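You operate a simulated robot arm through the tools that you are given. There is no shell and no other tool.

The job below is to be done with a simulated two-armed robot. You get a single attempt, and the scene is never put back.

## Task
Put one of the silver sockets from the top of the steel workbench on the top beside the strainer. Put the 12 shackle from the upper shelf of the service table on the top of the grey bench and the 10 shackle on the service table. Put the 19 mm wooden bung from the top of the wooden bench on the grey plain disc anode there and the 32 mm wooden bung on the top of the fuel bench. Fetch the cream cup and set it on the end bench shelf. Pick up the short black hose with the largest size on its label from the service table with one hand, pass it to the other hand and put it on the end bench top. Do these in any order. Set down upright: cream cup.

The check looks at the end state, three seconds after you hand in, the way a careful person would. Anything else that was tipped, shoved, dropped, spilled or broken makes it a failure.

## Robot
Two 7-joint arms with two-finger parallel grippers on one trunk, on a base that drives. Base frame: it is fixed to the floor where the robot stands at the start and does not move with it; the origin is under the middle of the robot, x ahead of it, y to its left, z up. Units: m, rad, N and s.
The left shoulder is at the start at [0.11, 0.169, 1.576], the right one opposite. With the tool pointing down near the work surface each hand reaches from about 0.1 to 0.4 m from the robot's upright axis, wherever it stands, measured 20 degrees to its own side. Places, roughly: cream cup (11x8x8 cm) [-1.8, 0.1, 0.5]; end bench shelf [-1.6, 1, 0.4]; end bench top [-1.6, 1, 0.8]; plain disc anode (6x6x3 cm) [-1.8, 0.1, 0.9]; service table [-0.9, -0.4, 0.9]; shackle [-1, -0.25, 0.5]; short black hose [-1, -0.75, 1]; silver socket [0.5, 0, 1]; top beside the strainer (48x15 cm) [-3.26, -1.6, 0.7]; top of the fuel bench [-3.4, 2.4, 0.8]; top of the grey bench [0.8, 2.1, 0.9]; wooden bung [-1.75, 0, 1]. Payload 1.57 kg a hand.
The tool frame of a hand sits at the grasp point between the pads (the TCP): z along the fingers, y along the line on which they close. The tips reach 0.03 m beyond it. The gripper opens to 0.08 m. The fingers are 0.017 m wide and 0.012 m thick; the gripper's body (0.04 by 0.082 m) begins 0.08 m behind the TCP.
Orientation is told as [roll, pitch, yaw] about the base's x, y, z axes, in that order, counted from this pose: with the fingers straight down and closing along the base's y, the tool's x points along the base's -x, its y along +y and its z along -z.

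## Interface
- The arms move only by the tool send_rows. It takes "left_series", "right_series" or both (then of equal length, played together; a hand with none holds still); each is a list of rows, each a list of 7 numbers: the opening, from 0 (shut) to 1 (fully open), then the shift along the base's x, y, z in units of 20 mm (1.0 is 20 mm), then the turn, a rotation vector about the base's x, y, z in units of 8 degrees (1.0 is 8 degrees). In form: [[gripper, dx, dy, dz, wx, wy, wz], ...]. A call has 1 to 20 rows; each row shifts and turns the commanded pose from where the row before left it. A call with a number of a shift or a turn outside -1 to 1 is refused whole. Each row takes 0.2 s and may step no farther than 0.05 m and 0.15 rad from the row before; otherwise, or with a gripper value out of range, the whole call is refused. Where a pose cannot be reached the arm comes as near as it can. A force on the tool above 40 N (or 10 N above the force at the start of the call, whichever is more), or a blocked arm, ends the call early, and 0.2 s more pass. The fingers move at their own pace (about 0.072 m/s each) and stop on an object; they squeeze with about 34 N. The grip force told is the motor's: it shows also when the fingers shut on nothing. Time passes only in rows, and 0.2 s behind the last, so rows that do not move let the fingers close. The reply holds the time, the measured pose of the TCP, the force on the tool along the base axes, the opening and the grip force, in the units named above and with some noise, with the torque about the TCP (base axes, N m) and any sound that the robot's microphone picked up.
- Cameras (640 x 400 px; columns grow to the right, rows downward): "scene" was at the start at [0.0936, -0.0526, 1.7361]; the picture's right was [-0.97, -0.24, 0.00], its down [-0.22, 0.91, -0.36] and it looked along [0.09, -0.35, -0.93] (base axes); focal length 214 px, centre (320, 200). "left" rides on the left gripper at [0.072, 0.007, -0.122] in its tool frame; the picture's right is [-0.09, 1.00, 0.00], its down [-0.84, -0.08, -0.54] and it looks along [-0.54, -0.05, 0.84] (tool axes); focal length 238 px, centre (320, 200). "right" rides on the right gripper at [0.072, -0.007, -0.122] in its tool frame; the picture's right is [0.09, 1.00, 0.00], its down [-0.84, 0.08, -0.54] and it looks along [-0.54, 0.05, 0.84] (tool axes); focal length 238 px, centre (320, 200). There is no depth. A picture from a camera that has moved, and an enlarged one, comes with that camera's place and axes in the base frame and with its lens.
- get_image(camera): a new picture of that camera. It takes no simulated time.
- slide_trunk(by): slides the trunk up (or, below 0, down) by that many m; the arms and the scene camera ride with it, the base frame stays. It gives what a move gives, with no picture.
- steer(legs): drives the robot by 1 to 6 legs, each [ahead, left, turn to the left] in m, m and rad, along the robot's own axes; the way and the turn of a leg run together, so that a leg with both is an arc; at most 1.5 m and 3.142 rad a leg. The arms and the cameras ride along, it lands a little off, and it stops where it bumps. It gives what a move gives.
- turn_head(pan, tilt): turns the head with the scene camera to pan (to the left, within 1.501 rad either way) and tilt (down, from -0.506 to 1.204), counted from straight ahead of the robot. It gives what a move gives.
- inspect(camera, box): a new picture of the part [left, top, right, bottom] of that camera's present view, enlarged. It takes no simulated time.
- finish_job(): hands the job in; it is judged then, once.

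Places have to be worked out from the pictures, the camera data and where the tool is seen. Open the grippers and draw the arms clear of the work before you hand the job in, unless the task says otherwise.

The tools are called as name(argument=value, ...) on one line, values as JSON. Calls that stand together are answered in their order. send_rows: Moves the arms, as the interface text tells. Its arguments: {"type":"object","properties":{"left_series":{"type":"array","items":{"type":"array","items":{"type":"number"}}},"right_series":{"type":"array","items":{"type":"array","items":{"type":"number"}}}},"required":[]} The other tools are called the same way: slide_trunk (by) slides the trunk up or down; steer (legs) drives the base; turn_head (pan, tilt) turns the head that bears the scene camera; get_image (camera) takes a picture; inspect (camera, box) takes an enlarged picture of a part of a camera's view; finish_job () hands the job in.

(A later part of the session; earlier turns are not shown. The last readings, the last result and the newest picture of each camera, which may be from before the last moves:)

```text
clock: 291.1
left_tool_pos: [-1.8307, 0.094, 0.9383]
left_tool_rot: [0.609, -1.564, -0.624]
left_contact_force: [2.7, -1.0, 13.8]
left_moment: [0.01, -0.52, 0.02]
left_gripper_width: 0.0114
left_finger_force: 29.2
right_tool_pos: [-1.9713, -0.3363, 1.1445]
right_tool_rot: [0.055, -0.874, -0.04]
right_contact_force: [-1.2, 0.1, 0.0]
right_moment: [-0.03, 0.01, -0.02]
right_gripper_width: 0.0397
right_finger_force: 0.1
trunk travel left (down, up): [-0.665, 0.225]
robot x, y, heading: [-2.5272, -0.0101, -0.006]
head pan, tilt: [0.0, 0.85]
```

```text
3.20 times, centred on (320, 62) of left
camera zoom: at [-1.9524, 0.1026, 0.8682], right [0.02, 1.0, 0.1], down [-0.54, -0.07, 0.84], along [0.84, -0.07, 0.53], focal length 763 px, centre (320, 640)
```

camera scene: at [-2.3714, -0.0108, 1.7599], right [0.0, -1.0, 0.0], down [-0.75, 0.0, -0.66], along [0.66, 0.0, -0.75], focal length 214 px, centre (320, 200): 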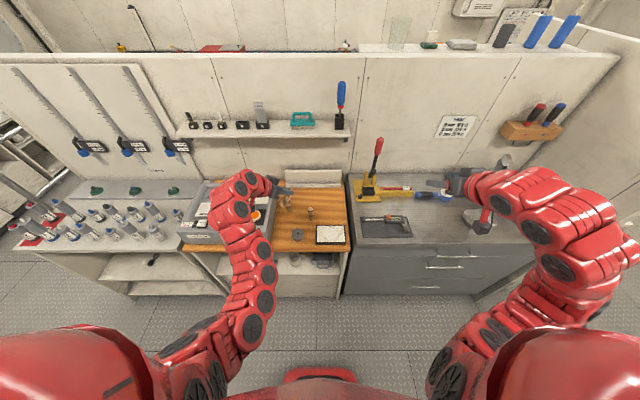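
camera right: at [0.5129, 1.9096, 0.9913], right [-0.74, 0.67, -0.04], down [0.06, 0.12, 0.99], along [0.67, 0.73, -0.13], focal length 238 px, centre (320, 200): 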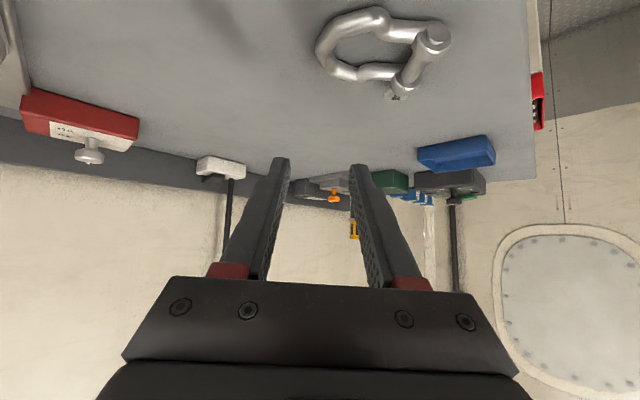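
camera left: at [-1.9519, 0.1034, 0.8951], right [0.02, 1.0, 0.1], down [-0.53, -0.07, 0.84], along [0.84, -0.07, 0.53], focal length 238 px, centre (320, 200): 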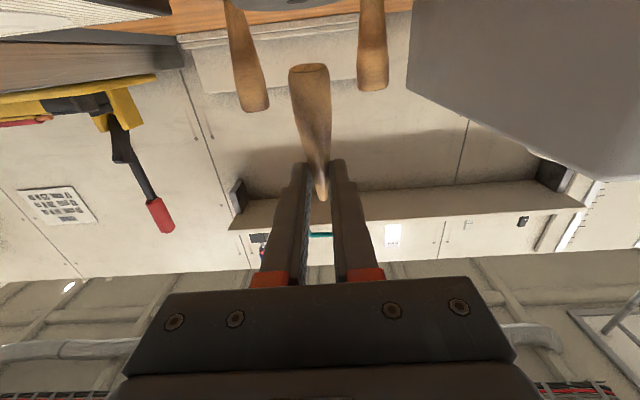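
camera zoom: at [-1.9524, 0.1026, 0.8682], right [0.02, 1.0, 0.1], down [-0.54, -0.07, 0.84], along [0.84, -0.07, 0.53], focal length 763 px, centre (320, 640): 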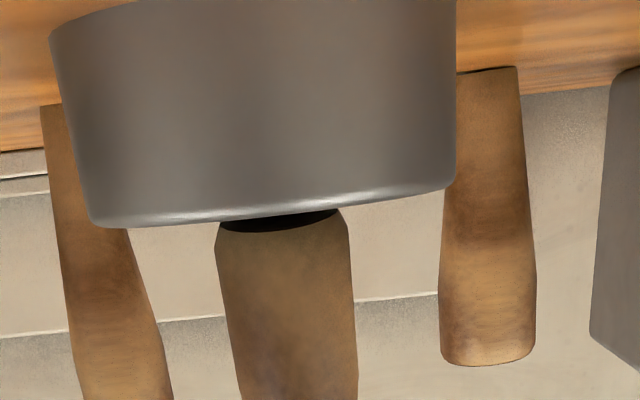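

Firm contact at the bung's centre. I ease 1 mm, open the fingers gently, and wait before retreating.

send_rows(left_series=[[0, 0, 0, 0.05, 0, 0, 0], [0, 0, 0, 0, 0, 0, 0], [0.2, 0, 0, 0, 0, 0, 0], [0.3, 0, 0, 0, 0, 0, 0], [0.4, 0, 0, 0, 0, 0, 0], [0.4, 0, 0, 0, 0, 0, 0], [0.4, 0, 0, 0, 0, 0, 0]])

get_image(camera="left")

inspect(camera="scene", box=[220, 170, 380, 290])

```text
clock: 292.7
left_tool_pos: [-1.8289, 0.0935, 0.937]
left_tool_rot: [0.361, -1.558, -0.378]
left_contact_force: [-0.6, 0.7, -0.2]
left_moment: [-0.01, 0.03, 0.0]
left_gripper_width: 0.0317
left_finger_force: 0.0
right_tool_pos: [-1.9695, -0.3364, 1.1427]
right_tool_rot: [0.053, -0.872, -0.04]
right_contact_force: [-0.9, -0.2, 0.6]
right_moment: [-0.01, 0.01, 0.0]
right_gripper_width: 0.04
right_finger_force: 0.0
trunk travel left (down, up): [-0.665, 0.225]
robot x, y, heading: [-2.527, -0.0113, -0.005]
head pan, tilt: [0.0, 0.85]
```

```text
taken
camera left: at [-1.9517, 0.1021, 0.8671], right [0.02, 1.0, 0.1], down [-0.53, -0.07, 0.84], along [0.85, -0.07, 0.53], focal length 238 px, centre (320, 200)
```

left: 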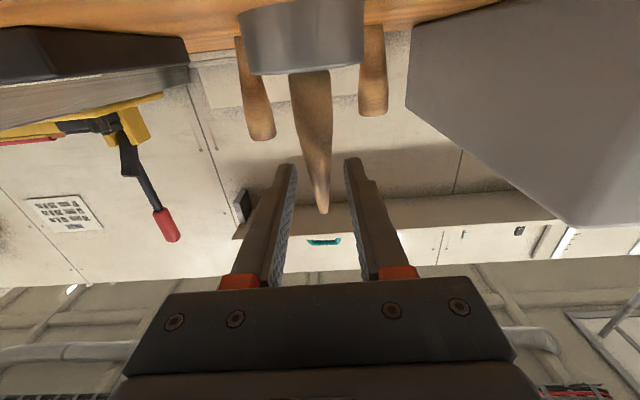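

```text
3.33 times, centred on (300, 230) of scene
camera zoom: at [-2.3708, -0.0112, 1.5348], right [0.0, -1.0, 0.0], down [-0.75, 0.0, -0.66], along [0.66, 0.0, -0.75], focal length 715 px, centre (387, 100)
```

zoom: 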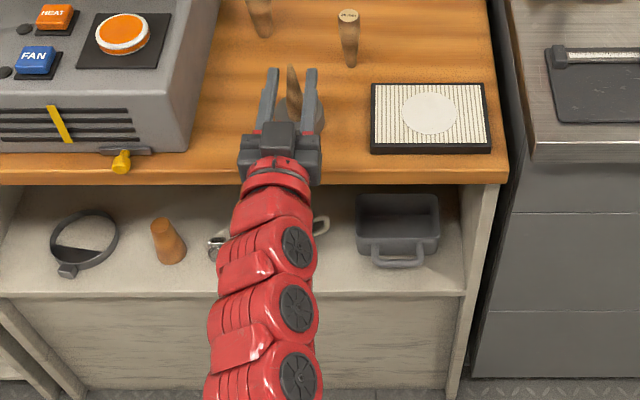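

The 19 mm bung stands on the anode. I open wider and withdraw straight back.

send_rows(left_series=[[0.6, 0, 0, 0, 0, 0, 0], [0.8, 0, 0, 0, 0, 0, 0], [0.8, -0.4, 0, 0, 0, 0, 0], [0.8, -0.7, 0, 0, 0, 0, 0], [0.8, -1, 0, 0, 0, 0, 0], [0.8, -1, 0, 0, 0, 0, 0], [0.8, -1, 0, 0.3, 0, 0, 0], [0.8, -1, 0, 0.5, 0, 0, 0]])

get_image(camera="left")

inspect(camera="scene", box=[220, 170, 380, 290])

```text
clock: 294.5
left_tool_pos: [-1.9315, 0.0927, 0.9546]
left_tool_rot: [0.375, -1.56, -0.39]
left_contact_force: [0.3, 0.0, 0.1]
left_moment: [-0.02, -0.01, 0.0]
left_gripper_width: 0.064
left_finger_force: 0.1
right_tool_pos: [-1.9716, -0.3371, 1.1431]
right_tool_rot: [0.055, -0.872, -0.039]
right_contact_force: [-0.3, -0.1, 0.3]
right_moment: [-0.04, -0.01, 0.01]
right_gripper_width: 0.0398
right_finger_force: 0.2
trunk travel left (down, up): [-0.665, 0.225]
robot x, y, heading: [-2.5315, -0.0125, -0.007]
head pan, tilt: [0.0, 0.85]
```

```text
taken
camera left: at [-2.054, 0.1025, 0.8847], right [0.02, 1.0, 0.1], down [-0.53, -0.07, 0.84], along [0.84, -0.07, 0.53], focal length 238 px, centre (320, 200)
```

left: 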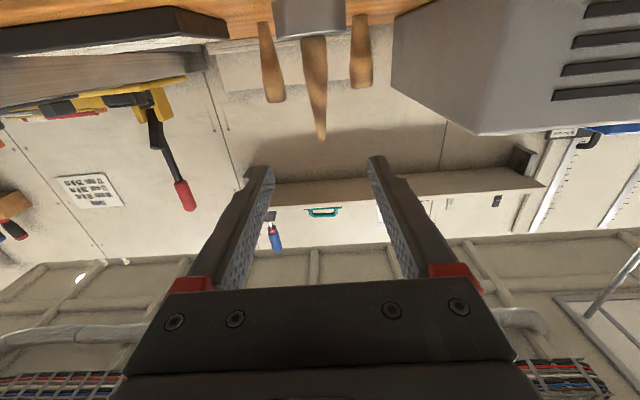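

```text
3.33 times, centred on (300, 230) of scene
camera zoom: at [-2.3717, -0.0112, 1.5349], right [0.0, -1.0, 0.0], down [-0.75, 0.0, -0.66], along [0.66, 0.0, -0.75], focal length 715 px, centre (387, 100)
```

zoom: 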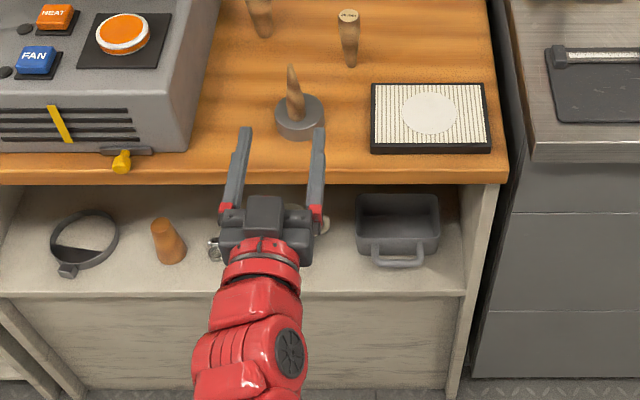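

The 19 mm bung stands safely on the anode. Next the cream cup on the shelf below: I lower the trunk 0.4 m (hands are in front of the bench) to look into the shelf.

slide_trunk(by=-0.38)

turn_head(pan=0.2, tilt=0.65)

get_image(camera="scene")

get_image(camera="left")

```text
clock: 298.2
left_tool_pos: [-1.9312, 0.0933, 0.5739]
left_tool_rot: [0.366, -1.56, -0.382]
left_contact_force: [0.4, 0.3, -0.7]
left_moment: [0.0, 0.03, 0.01]
left_gripper_width: 0.064
left_finger_force: 0.1
right_tool_pos: [-1.9704, -0.337, 0.7631]
right_tool_rot: [0.055, -0.871, -0.041]
right_contact_force: [0.3, -1.3, 0.3]
right_moment: [0.0, -0.02, 0.01]
right_gripper_width: 0.0401
right_finger_force: 0.0
trunk travel left (down, up): [-0.285, 0.605]
robot x, y, heading: [-2.529, -0.0117, -0.003]
head pan, tilt: [0.0, 0.85]
```

```text
clock: 298.9
left_tool_pos: [-1.9315, 0.0927, 0.5736]
left_tool_rot: [0.367, -1.56, -0.386]
left_contact_force: [-1.0, -0.1, 0.5]
left_moment: [0.02, 0.0, 0.0]
left_gripper_width: 0.0641
left_finger_force: 0.1
right_tool_pos: [-1.971, -0.337, 0.7628]
right_tool_rot: [0.053, -0.872, -0.04]
right_contact_force: [0.0, -0.4, -0.4]
right_moment: [0.02, 0.0, -0.01]
right_gripper_width: 0.0399
right_finger_force: 0.0
trunk travel left (down, up): [-0.285, 0.605]
robot x, y, heading: [-2.529, -0.0135, -0.004]
head pan, tilt: [0.201, 0.649]
```

```text
taken
camera scene: at [-2.3641, 0.0061, 1.1714], right [0.2, -0.98, 0.0], down [-0.59, -0.12, -0.8], along [0.78, 0.16, -0.61], focal length 214 px, centre (320, 200)
```

scene: 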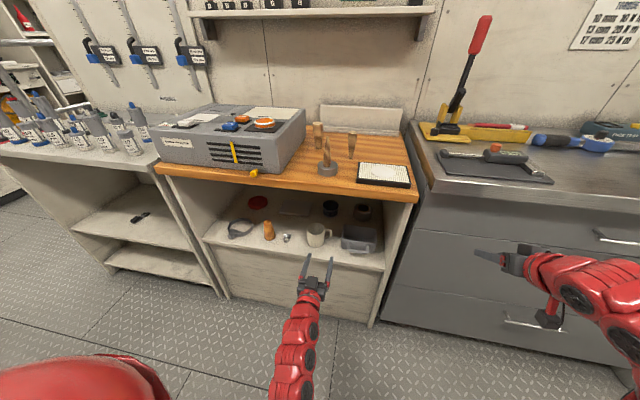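

```text
taken
camera left: at [-2.0533, 0.1023, 0.5042], right [0.02, 1.0, 0.1], down [-0.53, -0.07, 0.84], along [0.84, -0.07, 0.53], focal length 238 px, centre (320, 200)
```

left: 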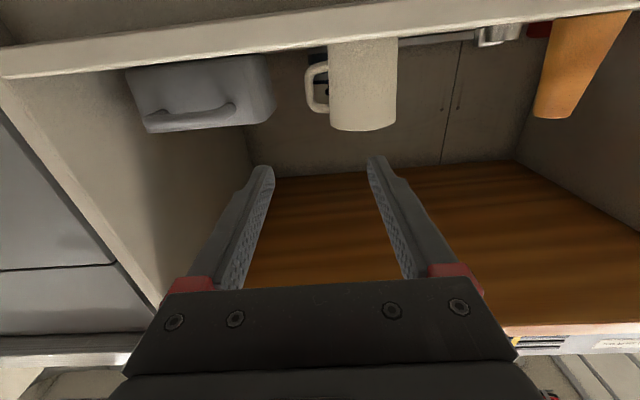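

I zoom in on the cup from both cameras.

inspect(camera="scene", box=[215, 180, 395, 290])

inspect(camera="left", box=[280, 0, 440, 150])

inspect(camera="scene", box=[0, 130, 240, 310])

```text
3.56 times, centred on (305, 235) of scene
camera zoom: at [-2.3641, 0.0061, 1.1714], right [0.2, -0.98, 0.0], down [-0.59, -0.12, -0.8], along [0.78, 0.16, -0.61], focal length 763 px, centre (373, 76)
```

zoom: 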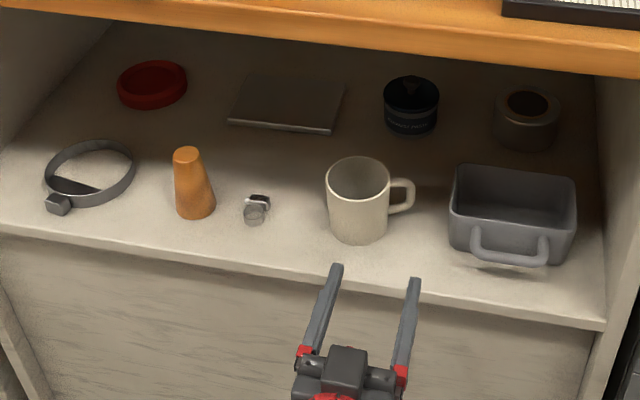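

```text
2.67 times, centred on (360, 75) of left
camera zoom: at [-2.0533, 0.1023, 0.5042], right [0.02, 1.0, 0.1], down [-0.53, -0.07, 0.84], along [0.84, -0.07, 0.53], focal length 636 px, centre (213, 533)
```

zoom: 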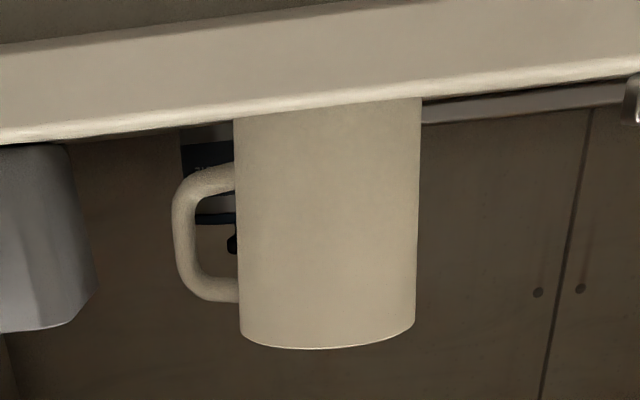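

```text
2.22 times, centred on (120, 220) of scene
camera zoom: at [-2.3641, 0.0061, 1.1714], right [0.2, -0.98, 0.0], down [-0.59, -0.12, -0.8], along [0.78, 0.16, -0.61], focal length 477 px, centre (764, 156)
```

zoom: 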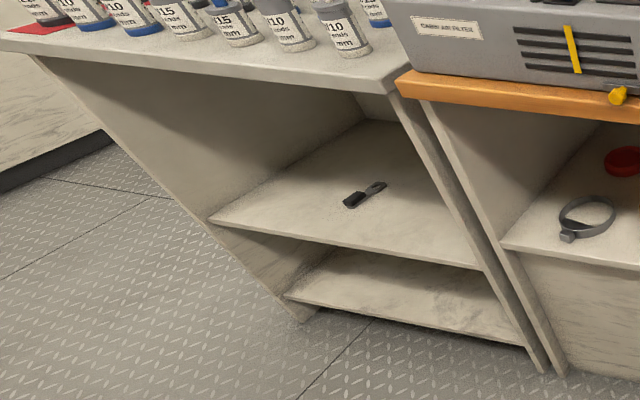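

Cup: centre ≈[-1.783,0.138], Ø≈70 mm, shelf ≈0.493, rim ≈0.576, handle pointing to −y. I'll grip its body from front-left (azimuth −35°, 25° down), which avoids the handle. First I orient the left tool in front of the shelf.

send_rows(left_series=[[1, 0, 0.9, -0.2, 0, 0, -0.9], [1, 0, 0.9, -0.2, 0, 0, -0.9], [1, 0, 0.9, -0.2, 0, 0, -0.9], [1, 0, 0.9, -0.2, 0, 0, -0.9], [1, 0, 0.9, -0.2, 0, 0, -0.8], [1, 0, 0.9, -0.2, 0.57, 0.82, 0], [1, 0, 0.9, 0, 0.57, 0.82, 0], [1, 0, 0.9, 0, 0.57, 0.82, 0]])

get_image(camera="left")

get_image(camera="scene")

```text
clock: 300.7
left_tool_pos: [-1.9331, 0.167, 0.5837]
left_tool_rot: [0.623, -1.523, -1.122]
left_contact_force: [-0.2, 0.1, 0.8]
left_moment: [0.03, -0.01, 0.03]
left_gripper_width: 0.0797
left_finger_force: 0.0
left hand out of reach, approached as far as the arm can: row 4, 5, 6, 7, 8
right_tool_pos: [-1.971, -0.337, 0.7635]
right_tool_rot: [0.054, -0.87, -0.039]
right_contact_force: [0.3, 0.8, 0.2]
right_moment: [0.03, -0.01, 0.0]
right_gripper_width: 0.04
right_finger_force: 0.1
trunk travel left (down, up): [-0.285, 0.605]
robot x, y, heading: [-2.5281, -0.0122, -0.005]
head pan, tilt: [0.201, 0.649]
```

```text
taken
camera left: at [-2.0379, 0.233, 0.5167], right [0.48, 0.87, 0.12], down [-0.5, 0.16, 0.85], along [0.72, -0.47, 0.51], focal length 238 px, centre (320, 200)
```

left: 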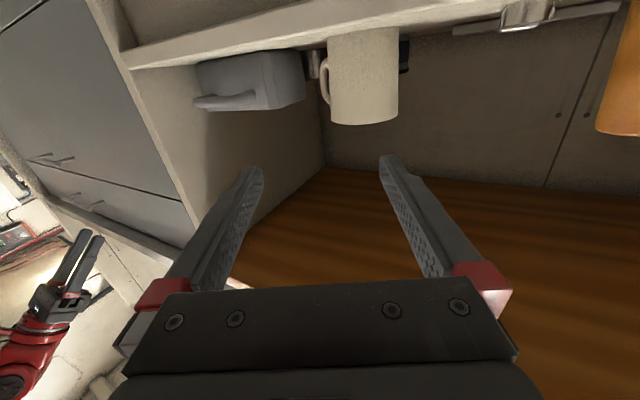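

```text
taken
camera scene: at [-2.3641, 0.0061, 1.1715], right [0.2, -0.98, 0.0], down [-0.59, -0.12, -0.8], along [0.78, 0.16, -0.6], focal length 214 px, centre (320, 200)
```

scene: 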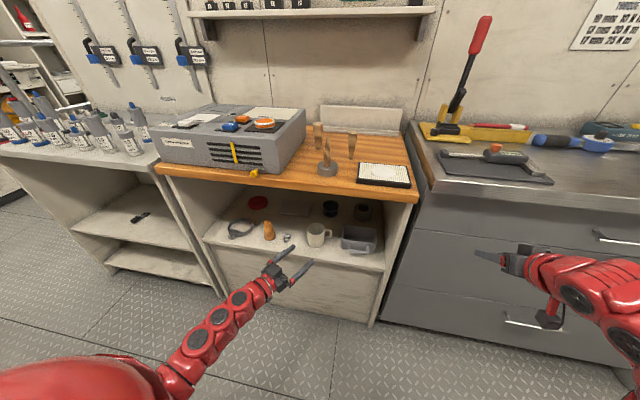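

The arm is folded too tightly for that pre-pose. I lower the hand first and then raise the trunk, which opens the arm's geometry, and then finish the pitch-down.

send_rows(left_series=[[1, 0, 0, -1, 0, 0, 0], [1, 0, 0, -1, 0, 0, 0], [1, 0, 0, -1, 0, 0, 0], [1, 0, 0, -1, 0, 0, 0], [1, 0, 0, -1, 0, 0, 0], [1, 0, 0, -1, 0, 0, 0]])

slide_trunk(by=0.12)

send_rows(left_series=[[1, 0, 0.2, -0.5, 0.57, 0.82, 0], [1, 0, 0.2, -0.5, 0.57, 0.82, 0], [1, 0, 0.2, -0.5, 0.57, 0.82, 0]])

get_image(camera="left")

```text
clock: 302.1
left_tool_pos: [-1.933, 0.1662, 0.4663]
left_tool_rot: [0.628, -1.526, -1.131]
left_contact_force: [0.7, 0.5, -0.3]
left_moment: [0.04, -0.03, 0.01]
left_gripper_width: 0.0802
left_finger_force: 0.0
right_tool_pos: [-1.9701, -0.3366, 0.7624]
right_tool_rot: [0.054, -0.873, -0.041]
right_contact_force: [-0.9, -0.5, -0.3]
right_moment: [-0.01, 0.01, -0.02]
right_gripper_width: 0.0401
right_finger_force: 0.0
trunk travel left (down, up): [-0.285, 0.605]
robot x, y, heading: [-2.527, -0.0131, -0.005]
head pan, tilt: [0.201, 0.649]
```

```text
clock: 303.6
left_tool_pos: [-1.9341, 0.1671, 0.5851]
left_tool_rot: [0.627, -1.524, -1.129]
left_contact_force: [-0.5, 0.1, -0.5]
left_moment: [0.02, 0.0, 0.04]
left_gripper_width: 0.0801
left_finger_force: 0.0
right_tool_pos: [-1.9701, -0.3367, 0.8829]
right_tool_rot: [0.055, -0.871, -0.04]
right_contact_force: [0.0, -0.4, 0.1]
right_moment: [0.0, 0.0, 0.04]
right_gripper_width: 0.0398
right_finger_force: 0.0
trunk travel left (down, up): [-0.405, 0.485]
robot x, y, heading: [-2.5286, -0.0131, -0.006]
head pan, tilt: [0.201, 0.649]
```

```text
clock: 304.4
left_tool_pos: [-1.9347, 0.1693, 0.564]
left_tool_rot: [0.148, -1.198, -0.679]
left_contact_force: [0.8, -0.6, 0.7]
left_moment: [0.02, -0.01, 0.01]
left_gripper_width: 0.0802
left_finger_force: 0.1
left hand out of reach, approached as far as the arm can: row 3
right_tool_pos: [-1.9712, -0.3373, 0.8841]
right_tool_rot: [0.053, -0.87, -0.042]
right_contact_force: [-1.1, 0.6, -1.2]
right_moment: [0.0, 0.0, 0.01]
right_gripper_width: 0.0399
right_finger_force: 0.1
trunk travel left (down, up): [-0.405, 0.485]
robot x, y, heading: [-2.5297, -0.0124, -0.005]
head pan, tilt: [0.201, 0.649]
```

```text
taken
camera left: at [-2.0498, 0.2475, 0.5408], right [0.54, 0.83, 0.14], down [-0.24, -0.01, 0.97], along [0.81, -0.56, 0.2], focal length 238 px, centre (320, 200)
```

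left: 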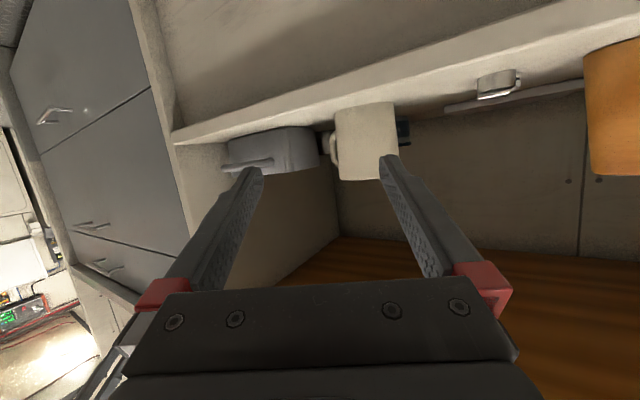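

Orientation is now azimuth ≈−35°, ~21° down. I move forward/left so that the cup comes between the fingers.

send_rows(left_series=[[1, 1, 0.2, -0.25, 0, 0, 0], [1, 1, 0.2, -0.25, 0, 0, 0], [1, 1, 0.2, -0.25, 0, 0, 0], [1, 1, 0.2, -0.25, 0, 0, 0]])

get_image(camera="left")

inspect(camera="scene", box=[215, 180, 395, 290])

```text
clock: 305.4
left_tool_pos: [-1.8523, 0.1852, 0.5454]
left_tool_rot: [0.14, -1.198, -0.674]
left_contact_force: [0.1, 0.4, -0.3]
left_moment: [0.0, -0.01, -0.03]
left_gripper_width: 0.0802
left_finger_force: 0.1
right_tool_pos: [-1.9707, -0.337, 0.8826]
right_tool_rot: [0.053, -0.871, -0.041]
right_contact_force: [0.2, 0.0, 1.1]
right_moment: [-0.01, 0.04, -0.04]
right_gripper_width: 0.0399
right_finger_force: 0.0
trunk travel left (down, up): [-0.405, 0.485]
robot x, y, heading: [-2.5335, -0.0134, -0.004]
head pan, tilt: [0.201, 0.649]
```

```text
taken
camera left: at [-1.9683, 0.2639, 0.522], right [0.54, 0.83, 0.14], down [-0.24, 0.0, 0.97], along [0.81, -0.56, 0.2], focal length 238 px, centre (320, 200)
```

left: 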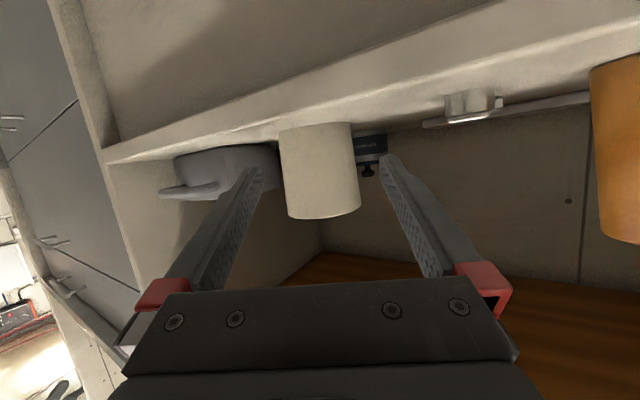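

```text
3.56 times, centred on (305, 235) of scene
camera zoom: at [-2.3637, 0.0062, 1.2914], right [0.2, -0.98, 0.0], down [-0.59, -0.12, -0.8], along [0.78, 0.16, -0.6], focal length 763 px, centre (373, 76)
```

zoom: 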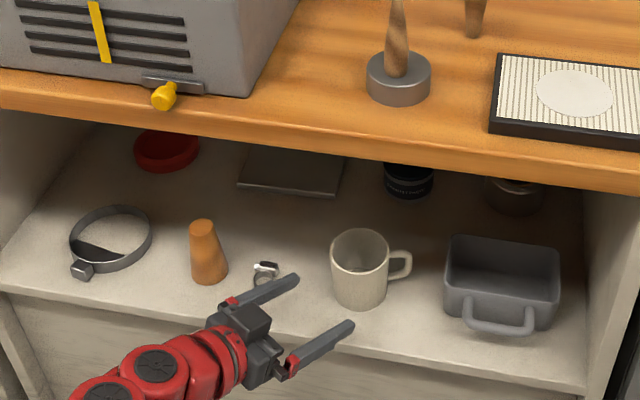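

The cup is centred between the fingers. I advance along the approach direction.

send_rows(left_series=[[1, 0.75, -0.53, 0, 0, 0, 0], [1, 0.75, -0.53, 0, 0, 0, 0]])

get_image(camera="left")

```text
clock: 306.0
left_tool_pos: [-1.8243, 0.164, 0.5442]
left_tool_rot: [0.139, -1.197, -0.671]
left_contact_force: [-0.2, -0.1, -0.7]
left_moment: [0.01, -0.02, -0.03]
left_gripper_width: 0.0799
left_finger_force: 0.0
right_tool_pos: [-1.9705, -0.3354, 0.8831]
right_tool_rot: [0.055, -0.872, -0.041]
right_contact_force: [0.0, -0.2, -0.3]
right_moment: [0.0, 0.0, 0.04]
right_gripper_width: 0.0402
right_finger_force: 0.1
trunk travel left (down, up): [-0.405, 0.485]
robot x, y, heading: [-2.5283, -0.0113, -0.003]
head pan, tilt: [0.201, 0.649]
```

```text
taken
camera left: at [-1.9391, 0.2428, 0.5218], right [0.54, 0.83, 0.14], down [-0.24, 0.0, 0.97], along [0.81, -0.56, 0.2], focal length 238 px, centre (320, 200)
```

left: 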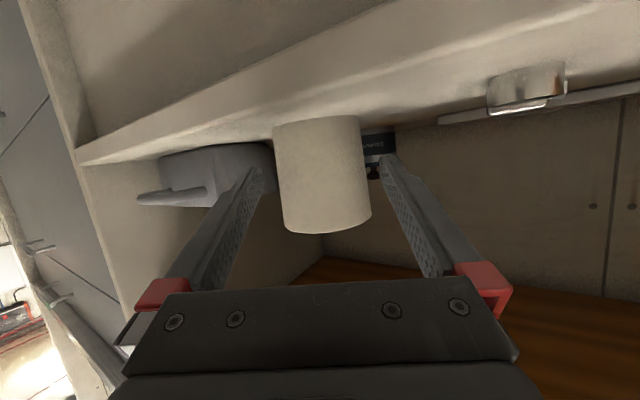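

Centred within a millimetre or two. I advance the remaining ~44 mm.

send_rows(left_series=[[1, 0.6, -0.42, 0, 0, 0, 0], [1, 0.6, -0.42, 0, 0, 0, 0], [1, 0.5, -0.35, 0, 0, 0, 0]])

get_image(camera="left")

inspect(camera="scene", box=[215, 180, 395, 290])

```text
clock: 306.8
left_tool_pos: [-1.7902, 0.1398, 0.5436]
left_tool_rot: [0.14, -1.197, -0.672]
left_contact_force: [-0.2, -1.0, 1.4]
left_moment: [0.02, 0.07, -0.02]
left_gripper_width: 0.0799
left_finger_force: 0.0
right_tool_pos: [-1.9695, -0.3371, 0.8831]
right_tool_rot: [0.055, -0.871, -0.041]
right_contact_force: [-0.3, 0.6, -0.4]
right_moment: [0.02, 0.01, -0.01]
right_gripper_width: 0.0401
right_finger_force: 0.0
trunk travel left (down, up): [-0.405, 0.485]
robot x, y, heading: [-2.5289, -0.0123, -0.008]
head pan, tilt: [0.201, 0.649]
```

```text
taken
camera left: at [-1.9062, 0.2191, 0.5214], right [0.54, 0.83, 0.14], down [-0.24, 0.0, 0.97], along [0.81, -0.56, 0.2], focal length 238 px, centre (320, 200)
```

left: 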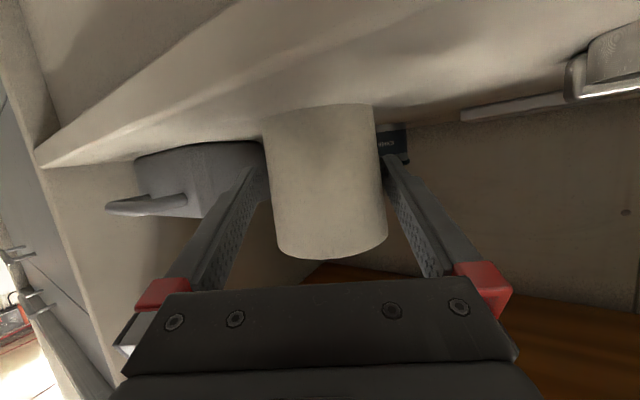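

```text
3.56 times, centred on (305, 235) of scene
camera zoom: at [-2.3639, 0.0059, 1.2914], right [0.2, -0.98, 0.0], down [-0.59, -0.12, -0.8], along [0.78, 0.16, -0.6], focal length 763 px, centre (373, 76)
```

zoom: 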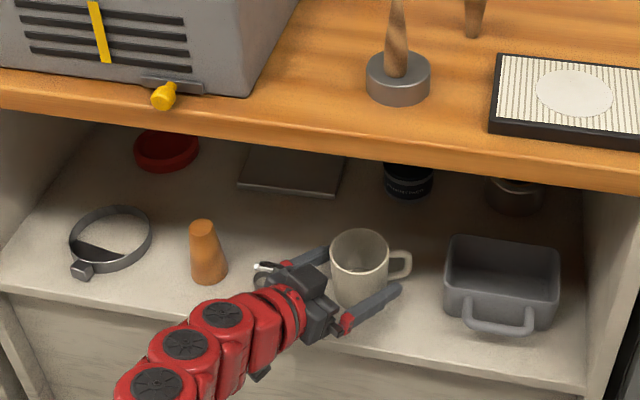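

The fingers straddle the cup body at its middle. I close.

send_rows(left_series=[[0.9, 0, 0, 0, 0, 0, 0], [0.8, 0, 0, 0, 0, 0, 0], [0.6, 0, 0, 0, 0, 0, 0], [0.3, 0, 0, 0, 0, 0, 0], [0, 0, 0, 0, 0, 0, 0], [0, 0, 0, 0, 0, 0, 0]])

get_image(camera="left")

```text
clock: 308.2
left_tool_pos: [-1.7909, 0.1408, 0.5433]
left_tool_rot: [0.14, -1.197, -0.673]
left_contact_force: [0.0, -0.5, -0.3]
left_moment: [0.0, -0.02, -0.01]
left_gripper_width: 0.068
left_finger_force: 33.6
right_tool_pos: [-1.9698, -0.3364, 0.883]
right_tool_rot: [0.054, -0.871, -0.04]
right_contact_force: [-0.3, -0.7, -0.3]
right_moment: [-0.01, -0.03, -0.01]
right_gripper_width: 0.0403
right_finger_force: 0.0
trunk travel left (down, up): [-0.405, 0.485]
robot x, y, heading: [-2.5281, -0.0148, -0.002]
head pan, tilt: [0.201, 0.649]
```

```text
taken
camera left: at [-1.9063, 0.2194, 0.5216], right [0.54, 0.83, 0.14], down [-0.24, 0.0, 0.97], along [0.81, -0.56, 0.2], focal length 238 px, centre (320, 200)
```

left: 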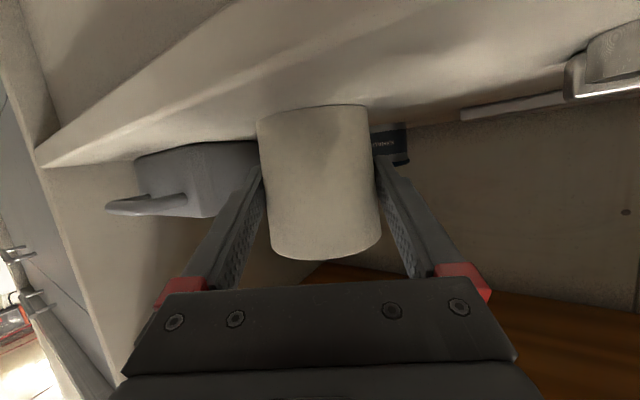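

Cup gripped (68 mm). I lift it 3 cm and withdraw along the same path.

send_rows(left_series=[[0, 0, 0, 0.5, 0, 0, 0], [0, 0, 0, 0.7, 0, 0, 0], [0, 0, 0, 0.4, 0, 0, 0], [0, -0.75, 0.53, 0, 0, 0, 0], [0, -0.75, 0.53, 0, 0, 0, 0], [0, -0.75, 0.53, 0, 0, 0, 0], [0, -0.75, 0.53, 0, 0, 0, 0], [0, -1, -0.2, 0, 0, 0, 0], [0, -1, -0.2, 0, 0, 0, 0], [0, -1, -0.2, 0, 0, 0, 0], [0, -1, -0.2, 0, 0, 0, 0]])

get_image(camera="left")

get_image(camera="scene")

```text
clock: 310.6
left_tool_pos: [-1.9351, 0.1645, 0.5734]
left_tool_rot: [0.142, -1.197, -0.676]
left_contact_force: [-0.2, -0.3, -0.1]
left_moment: [0.02, 0.02, 0.01]
left_gripper_width: 0.0681
left_finger_force: 34.0
right_tool_pos: [-1.9706, -0.3365, 0.882]
right_tool_rot: [0.055, -0.873, -0.04]
right_contact_force: [-0.6, 0.0, -0.3]
right_moment: [0.0, -0.03, 0.01]
right_gripper_width: 0.0403
right_finger_force: 0.1
trunk travel left (down, up): [-0.405, 0.485]
robot x, y, heading: [-2.5272, -0.0116, -0.004]
head pan, tilt: [0.201, 0.649]
```

```text
taken
camera left: at [-2.0492, 0.2443, 0.5521], right [0.54, 0.83, 0.14], down [-0.24, 0.0, 0.97], along [0.81, -0.56, 0.2], focal length 238 px, centre (320, 200)
```

left: 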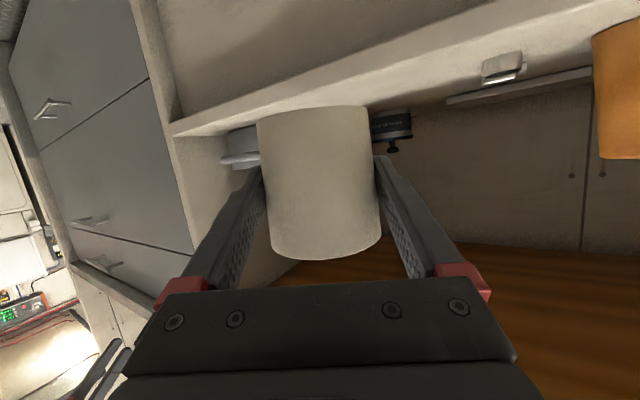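

```text
taken
camera scene: at [-2.3643, 0.006, 1.2915], right [0.2, -0.98, 0.0], down [-0.59, -0.12, -0.8], along [0.78, 0.16, -0.6], focal length 214 px, centre (320, 200)
```

scene: 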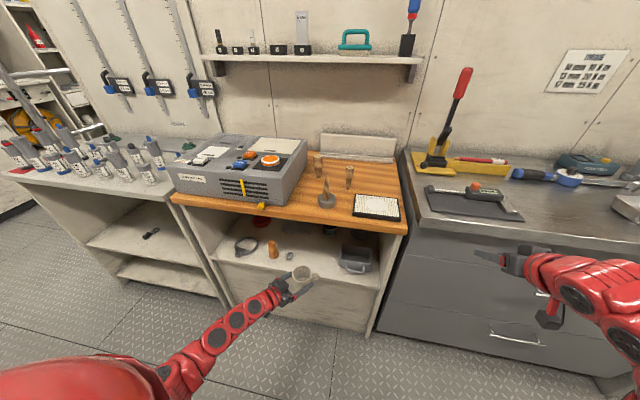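

The cup is out. I back off 5 cm and strafe left 0.74 m in front of the end bench.

steer(legs=[[-0.05, 0, 0], [0, 0.74, 0]])

turn_head(pan=0.3, tilt=0.75)

get_image(camera="scene")

get_image(camera="left")

```text
clock: 315.1
left_tool_pos: [-1.9956, 0.9117, 0.5734]
left_tool_rot: [0.139, -1.198, -0.649]
left_contact_force: [-0.5, 0.1, -1.1]
left_moment: [0.03, 0.04, -0.01]
left_gripper_width: 0.0681
left_finger_force: 33.8
right_tool_pos: [-2.02, 0.4092, 0.8836]
right_tool_rot: [0.052, -0.872, -0.017]
right_contact_force: [0.0, -0.2, 0.9]
right_moment: [-0.01, 0.03, 0.0]
right_gripper_width: 0.0402
right_finger_force: 0.1
trunk travel left (down, up): [-0.405, 0.485]
robot x, y, heading: [-2.5855, 0.7204, 0.019]
head pan, tilt: [0.201, 0.649]
```

```text
clock: 315.8
left_tool_pos: [-1.9947, 0.9118, 0.5735]
left_tool_rot: [0.142, -1.197, -0.65]
left_contact_force: [1.2, 0.6, -1.0]
left_moment: [0.02, 0.01, 0.01]
left_gripper_width: 0.0679
left_finger_force: 34.0
right_tool_pos: [-2.02, 0.4088, 0.8831]
right_tool_rot: [0.052, -0.874, -0.018]
right_contact_force: [0.1, -0.5, -1.1]
right_moment: [0.0, -0.01, 0.03]
right_gripper_width: 0.0403
right_finger_force: 0.1
trunk travel left (down, up): [-0.405, 0.485]
robot x, y, heading: [-2.5867, 0.7217, 0.016]
head pan, tilt: [0.3, 0.75]
```

```text
taken
camera scene: at [-2.427, 0.7498, 1.2829], right [0.31, -0.95, 0.0], down [-0.65, -0.21, -0.73], along [0.69, 0.23, -0.68], focal length 214 px, centre (320, 200)
```

scene: 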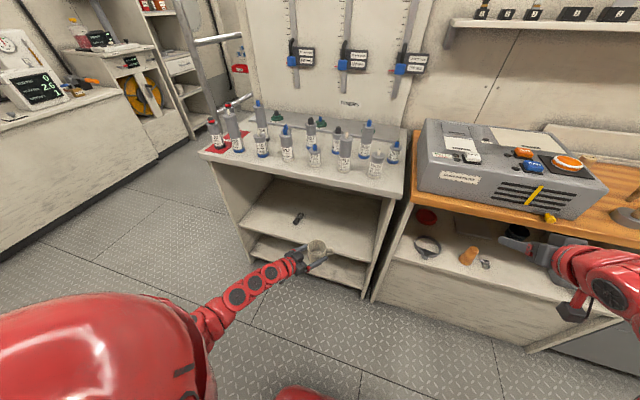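

```text
taken
camera left: at [-2.1115, 0.9883, 0.5518], right [0.52, 0.84, 0.14], down [-0.24, -0.01, 0.97], along [0.82, -0.54, 0.2], focal length 238 px, centre (320, 200)
```

left: 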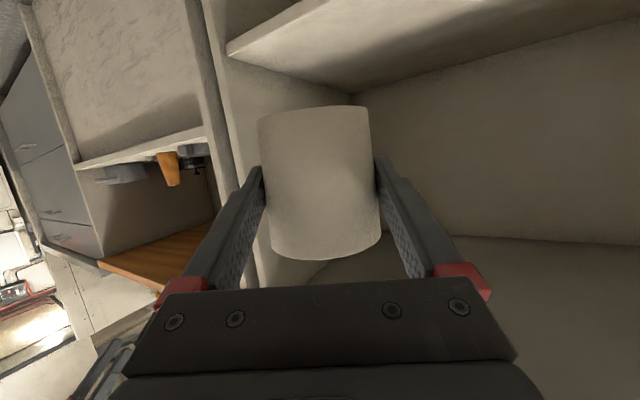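

The end bench shelf top is ≈0.392 with its front edge at x≈-1.85; I'll put the cup at ≈[-1.74,0.87]. First I pull the right hand back and down so it won't touch the wooden bench when I move closer.

send_rows(right_series=[[0.5, -0.5, -0.2, -1, 0, 0, 0], [0.5, -0.5, -0.2, -1, 0, 0, 0], [0.5, -0.5, -0.2, -1, 0, 0, 0], [0.5, -0.5, -0.2, -1, 0, 0, 0], [0.5, -0.5, -0.2, -1, 0, 0, 0], [0.5, -0.5, -0.2, -1, 0, 0, 0], [0.5, -0.5, -0.2, -1, 0, 0, 0], [0.5, -0.5, -0.2, -1, 0, 0, 0]])

steer(legs=[[0.11, 0, 0]])

get_image(camera="scene")

get_image(camera="left")

```text
clock: 317.6
left_tool_pos: [-1.9952, 0.911, 0.5748]
left_tool_rot: [0.141, -1.198, -0.652]
left_contact_force: [0.5, -0.2, -0.1]
left_moment: [0.01, 0.02, -0.01]
left_gripper_width: 0.0681
left_finger_force: 33.9
right_tool_pos: [-2.0723, 0.3519, 0.7319]
right_tool_rot: [0.057, -0.872, -0.019]
right_contact_force: [-1.0, 0.6, 0.4]
right_moment: [-0.01, 0.01, 0.01]
right_gripper_width: 0.04
right_finger_force: 0.1
right hand out of reach, approached as far as the arm can: row 2, 3, 4, 5, 6, 7
trunk travel left (down, up): [-0.405, 0.485]
robot x, y, heading: [-2.5826, 0.7251, 0.02]
head pan, tilt: [0.3, 0.75]
```

```text
clock: 318.8
left_tool_pos: [-1.8857, 0.9127, 0.573]
left_tool_rot: [0.14, -1.196, -0.653]
left_contact_force: [-0.8, 0.1, -1.1]
left_moment: [0.01, 0.01, -0.03]
left_gripper_width: 0.0677
left_finger_force: 33.6
right_tool_pos: [-1.9642, 0.3511, 0.7319]
right_tool_rot: [0.056, -0.868, -0.021]
right_contact_force: [-0.3, 0.1, -0.4]
right_moment: [-0.01, -0.01, 0.0]
right_gripper_width: 0.0399
right_finger_force: 0.0
trunk travel left (down, up): [-0.405, 0.485]
robot x, y, heading: [-2.4776, 0.7222, 0.019]
head pan, tilt: [0.3, 0.75]
```

```text
taken
camera scene: at [-2.3172, 0.7514, 1.2827], right [0.31, -0.95, 0.0], down [-0.65, -0.21, -0.73], along [0.69, 0.23, -0.68], focal length 214 px, centre (320, 200)
```

scene: 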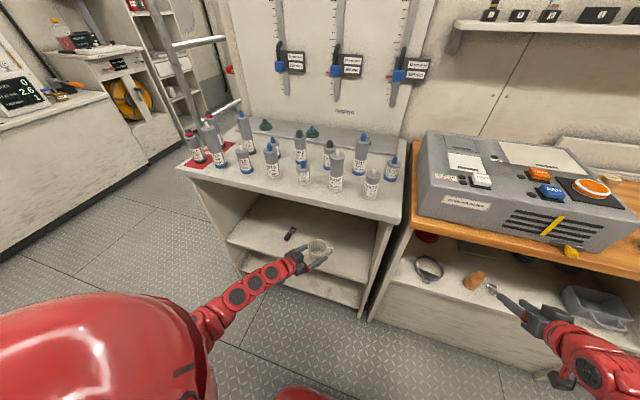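

```text
taken
camera left: at [-2.0018, 0.9891, 0.5513], right [0.52, 0.84, 0.14], down [-0.24, -0.01, 0.97], along [0.82, -0.54, 0.2], focal length 238 px, centre (320, 200)
```

left: 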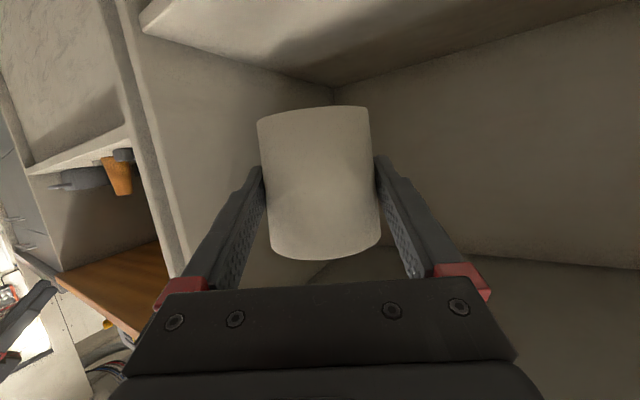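

Clear. I move the cup forward into the shelf space.

send_rows(left_series=[[0, 0.95, -0.25, 0, 0, 0, 0], [0, 0.95, -0.25, 0, 0, 0, 0], [0, 0.95, -0.25, 0, 0, 0, 0], [0, 0.95, -0.25, 0, 0, 0, 0], [0, 0.95, -0.25, 0, 0, 0, 0], [0, 0.95, -0.25, 0, 0, 0, 0], [0, 0.95, -0.25, 0, 0, 0, 0]])

slide_trunk(by=-0.1)

get_image(camera="left")

inspect(camera="scene", box=[200, 180, 400, 320])

```text
clock: 320.4
left_tool_pos: [-1.7505, 0.8762, 0.573]
left_tool_rot: [0.138, -1.196, -0.654]
left_contact_force: [0.5, -0.2, -1.1]
left_moment: [0.02, 0.02, 0.03]
left_gripper_width: 0.0679
left_finger_force: 33.7
right_tool_pos: [-1.9657, 0.3509, 0.7328]
right_tool_rot: [0.057, -0.869, -0.022]
right_contact_force: [0.6, 0.2, 0.1]
right_moment: [0.0, 0.03, -0.02]
right_gripper_width: 0.04
right_finger_force: 0.1
trunk travel left (down, up): [-0.405, 0.485]
robot x, y, heading: [-2.4771, 0.7197, 0.015]
head pan, tilt: [0.3, 0.75]
```

```text
clock: 321.7
left_tool_pos: [-1.7518, 0.877, 0.4738]
left_tool_rot: [0.142, -1.2, -0.654]
left_contact_force: [0.2, 0.3, -0.5]
left_moment: [0.04, 0.02, 0.0]
left_gripper_width: 0.0678
left_finger_force: 34.2
right_tool_pos: [-1.9649, 0.3503, 0.6332]
right_tool_rot: [0.056, -0.87, -0.021]
right_contact_force: [0.0, -0.8, 0.1]
right_moment: [0.01, -0.04, -0.01]
right_gripper_width: 0.04
right_finger_force: 0.0
trunk travel left (down, up): [-0.305, 0.585]
robot x, y, heading: [-2.4808, 0.7193, 0.016]
head pan, tilt: [0.3, 0.75]
```

```text
taken
camera left: at [-1.8685, 0.9534, 0.4518], right [0.52, 0.84, 0.14], down [-0.24, -0.01, 0.97], along [0.82, -0.54, 0.2], focal length 238 px, centre (320, 200)
```

left: 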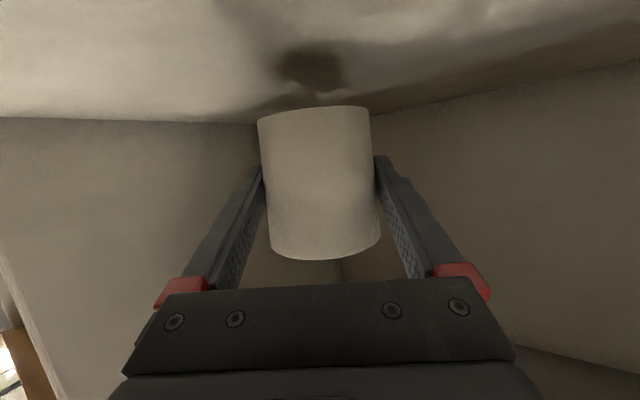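

```text
2.86 times, centred on (300, 250) of scene
camera zoom: at [-2.3186, 0.7514, 1.1829], right [0.31, -0.95, 0.0], down [-0.65, -0.21, -0.73], along [0.69, 0.23, -0.68], focal length 613 px, centre (377, 57)
```

zoom: 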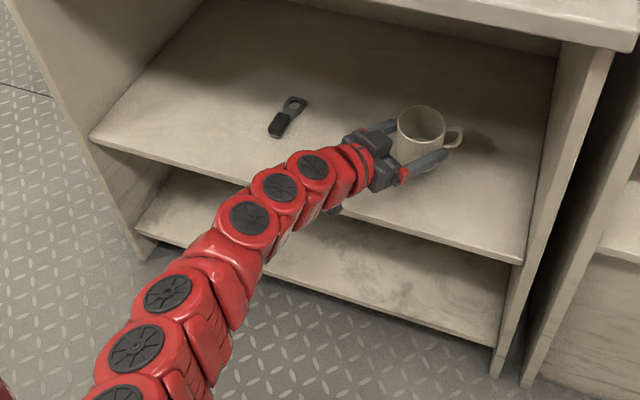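

The cup is above the shelf. I lower it the last 3 cm in decreasing steps.

send_rows(left_series=[[0, 0, 0, -0.6, 0, 0, 0], [0, 0, 0, -0.4, 0, 0, 0], [0, 0, 0, -0.15, 0, 0, 0], [0, 0, 0, -0.15, 0, 0, 0]])

get_image(camera="left")

```text
clock: 322.7
left_tool_pos: [-1.7514, 0.8743, 0.4484]
left_tool_rot: [0.141, -1.199, -0.657]
left_contact_force: [-0.4, 0.2, -0.9]
left_moment: [0.0, 0.0, -0.01]
left_gripper_width: 0.0679
left_finger_force: 33.6
right_tool_pos: [-1.9642, 0.3509, 0.6322]
right_tool_rot: [0.056, -0.871, -0.021]
right_contact_force: [-0.1, 0.0, 0.3]
right_moment: [0.0, 0.06, 0.01]
right_gripper_width: 0.0401
right_finger_force: 0.1
trunk travel left (down, up): [-0.305, 0.585]
robot x, y, heading: [-2.4752, 0.7194, 0.019]
head pan, tilt: [0.3, 0.75]
```

```text
taken
camera left: at [-1.868, 0.9522, 0.4262], right [0.52, 0.84, 0.14], down [-0.24, -0.01, 0.97], along [0.82, -0.54, 0.2], focal length 238 px, centre (320, 200)
```

left: 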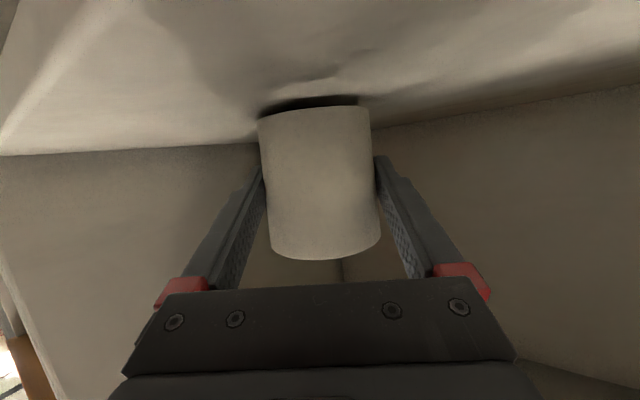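

Nearly there; continue in 2 mm steps.

send_rows(left_series=[[0, 0, 0, -0.12, 0, 0, 0], [0, 0, 0, -0.12, 0, 0, 0], [0, 0, 0, -0.1, 0, 0, 0]])

get_image(camera="left")

```text
clock: 323.5
left_tool_pos: [-1.7521, 0.8753, 0.4436]
left_tool_rot: [0.139, -1.204, -0.654]
left_contact_force: [1.3, -1.8, 9.8]
left_moment: [-0.45, 0.0, 0.04]
left_gripper_width: 0.068
left_finger_force: 34.2
right_tool_pos: [-1.9667, 0.3516, 0.6334]
right_tool_rot: [0.058, -0.873, -0.02]
right_contact_force: [-1.1, 0.1, 0.1]
right_moment: [0.02, 0.01, 0.04]
right_gripper_width: 0.0398
right_finger_force: 0.0
trunk travel left (down, up): [-0.305, 0.585]
robot x, y, heading: [-2.4768, 0.726, 0.018]
head pan, tilt: [0.3, 0.75]
```

```text
taken
camera left: at [-1.8682, 0.9523, 0.421], right [0.52, 0.84, 0.14], down [-0.24, -0.01, 0.97], along [0.82, -0.54, 0.2], focal length 238 px, centre (320, 200)
```

left: 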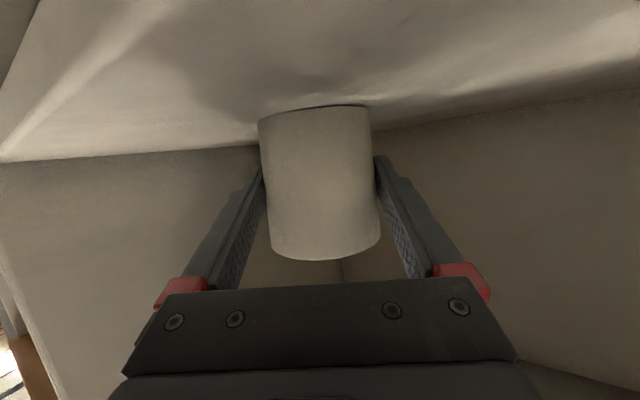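

Contact on one edge of the cup's base; I lower 1.5 mm more to seat it and open the fingers slowly.

send_rows(left_series=[[0, 0, 0, -0.08, 0, 0, 0], [0, 0, 0, 0, 0, 0, 0], [0.87, 0, 0, 0, 0, 0, 0], [0.9, 0, 0, 0, 0, 0, 0], [0.95, 0, 0, 0, 0, 0, 0], [1, 0, 0, 0, 0, 0, 0], [1, 0, 0, 0, 0, 0, 0]])

get_image(camera="left")

inspect(camera="scene", box=[260, 190, 400, 300])

```text
clock: 325.1
left_tool_pos: [-1.7528, 0.8768, 0.4391]
left_tool_rot: [0.141, -1.199, -0.652]
left_contact_force: [-0.3, 0.8, -0.3]
left_moment: [-0.02, -0.02, 0.01]
left_gripper_width: 0.0799
left_finger_force: 0.1
right_tool_pos: [-1.9652, 0.3514, 0.6321]
right_tool_rot: [0.055, -0.872, -0.019]
right_contact_force: [-0.8, 0.3, 0.1]
right_moment: [0.03, -0.01, 0.0]
right_gripper_width: 0.0398
right_finger_force: 0.1
trunk travel left (down, up): [-0.305, 0.585]
robot x, y, heading: [-2.4783, 0.7254, 0.013]
head pan, tilt: [0.3, 0.75]
```

```text
taken
camera left: at [-1.8688, 0.9536, 0.4171], right [0.52, 0.84, 0.14], down [-0.24, -0.01, 0.97], along [0.82, -0.54, 0.2], focal length 238 px, centre (320, 200)
```

left: 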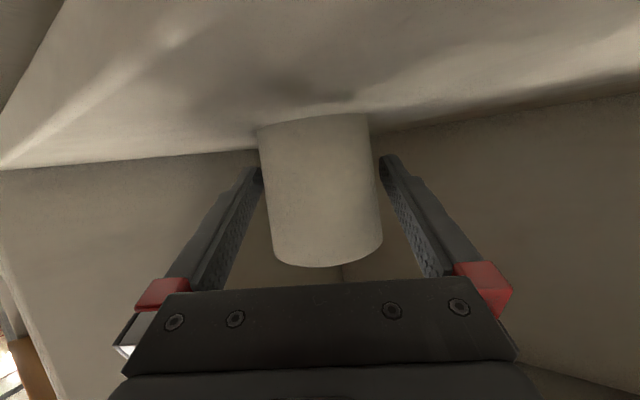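

```text
3.64 times, centred on (330, 245) of scene
camera zoom: at [-2.3185, 0.7513, 1.1829], right [0.31, -0.95, 0.0], down [-0.65, -0.21, -0.73], along [0.69, 0.23, -0.68], focal length 780 px, centre (284, 36)
```

zoom: 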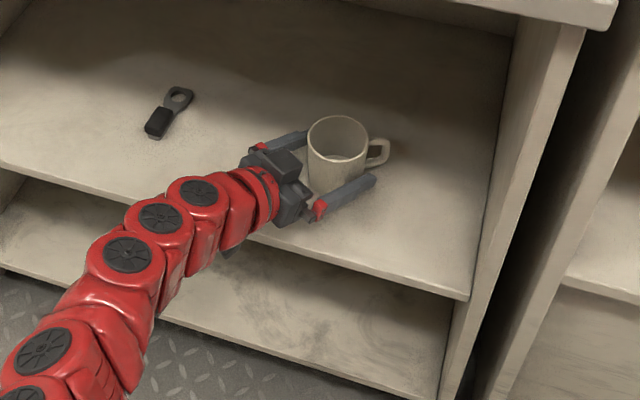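

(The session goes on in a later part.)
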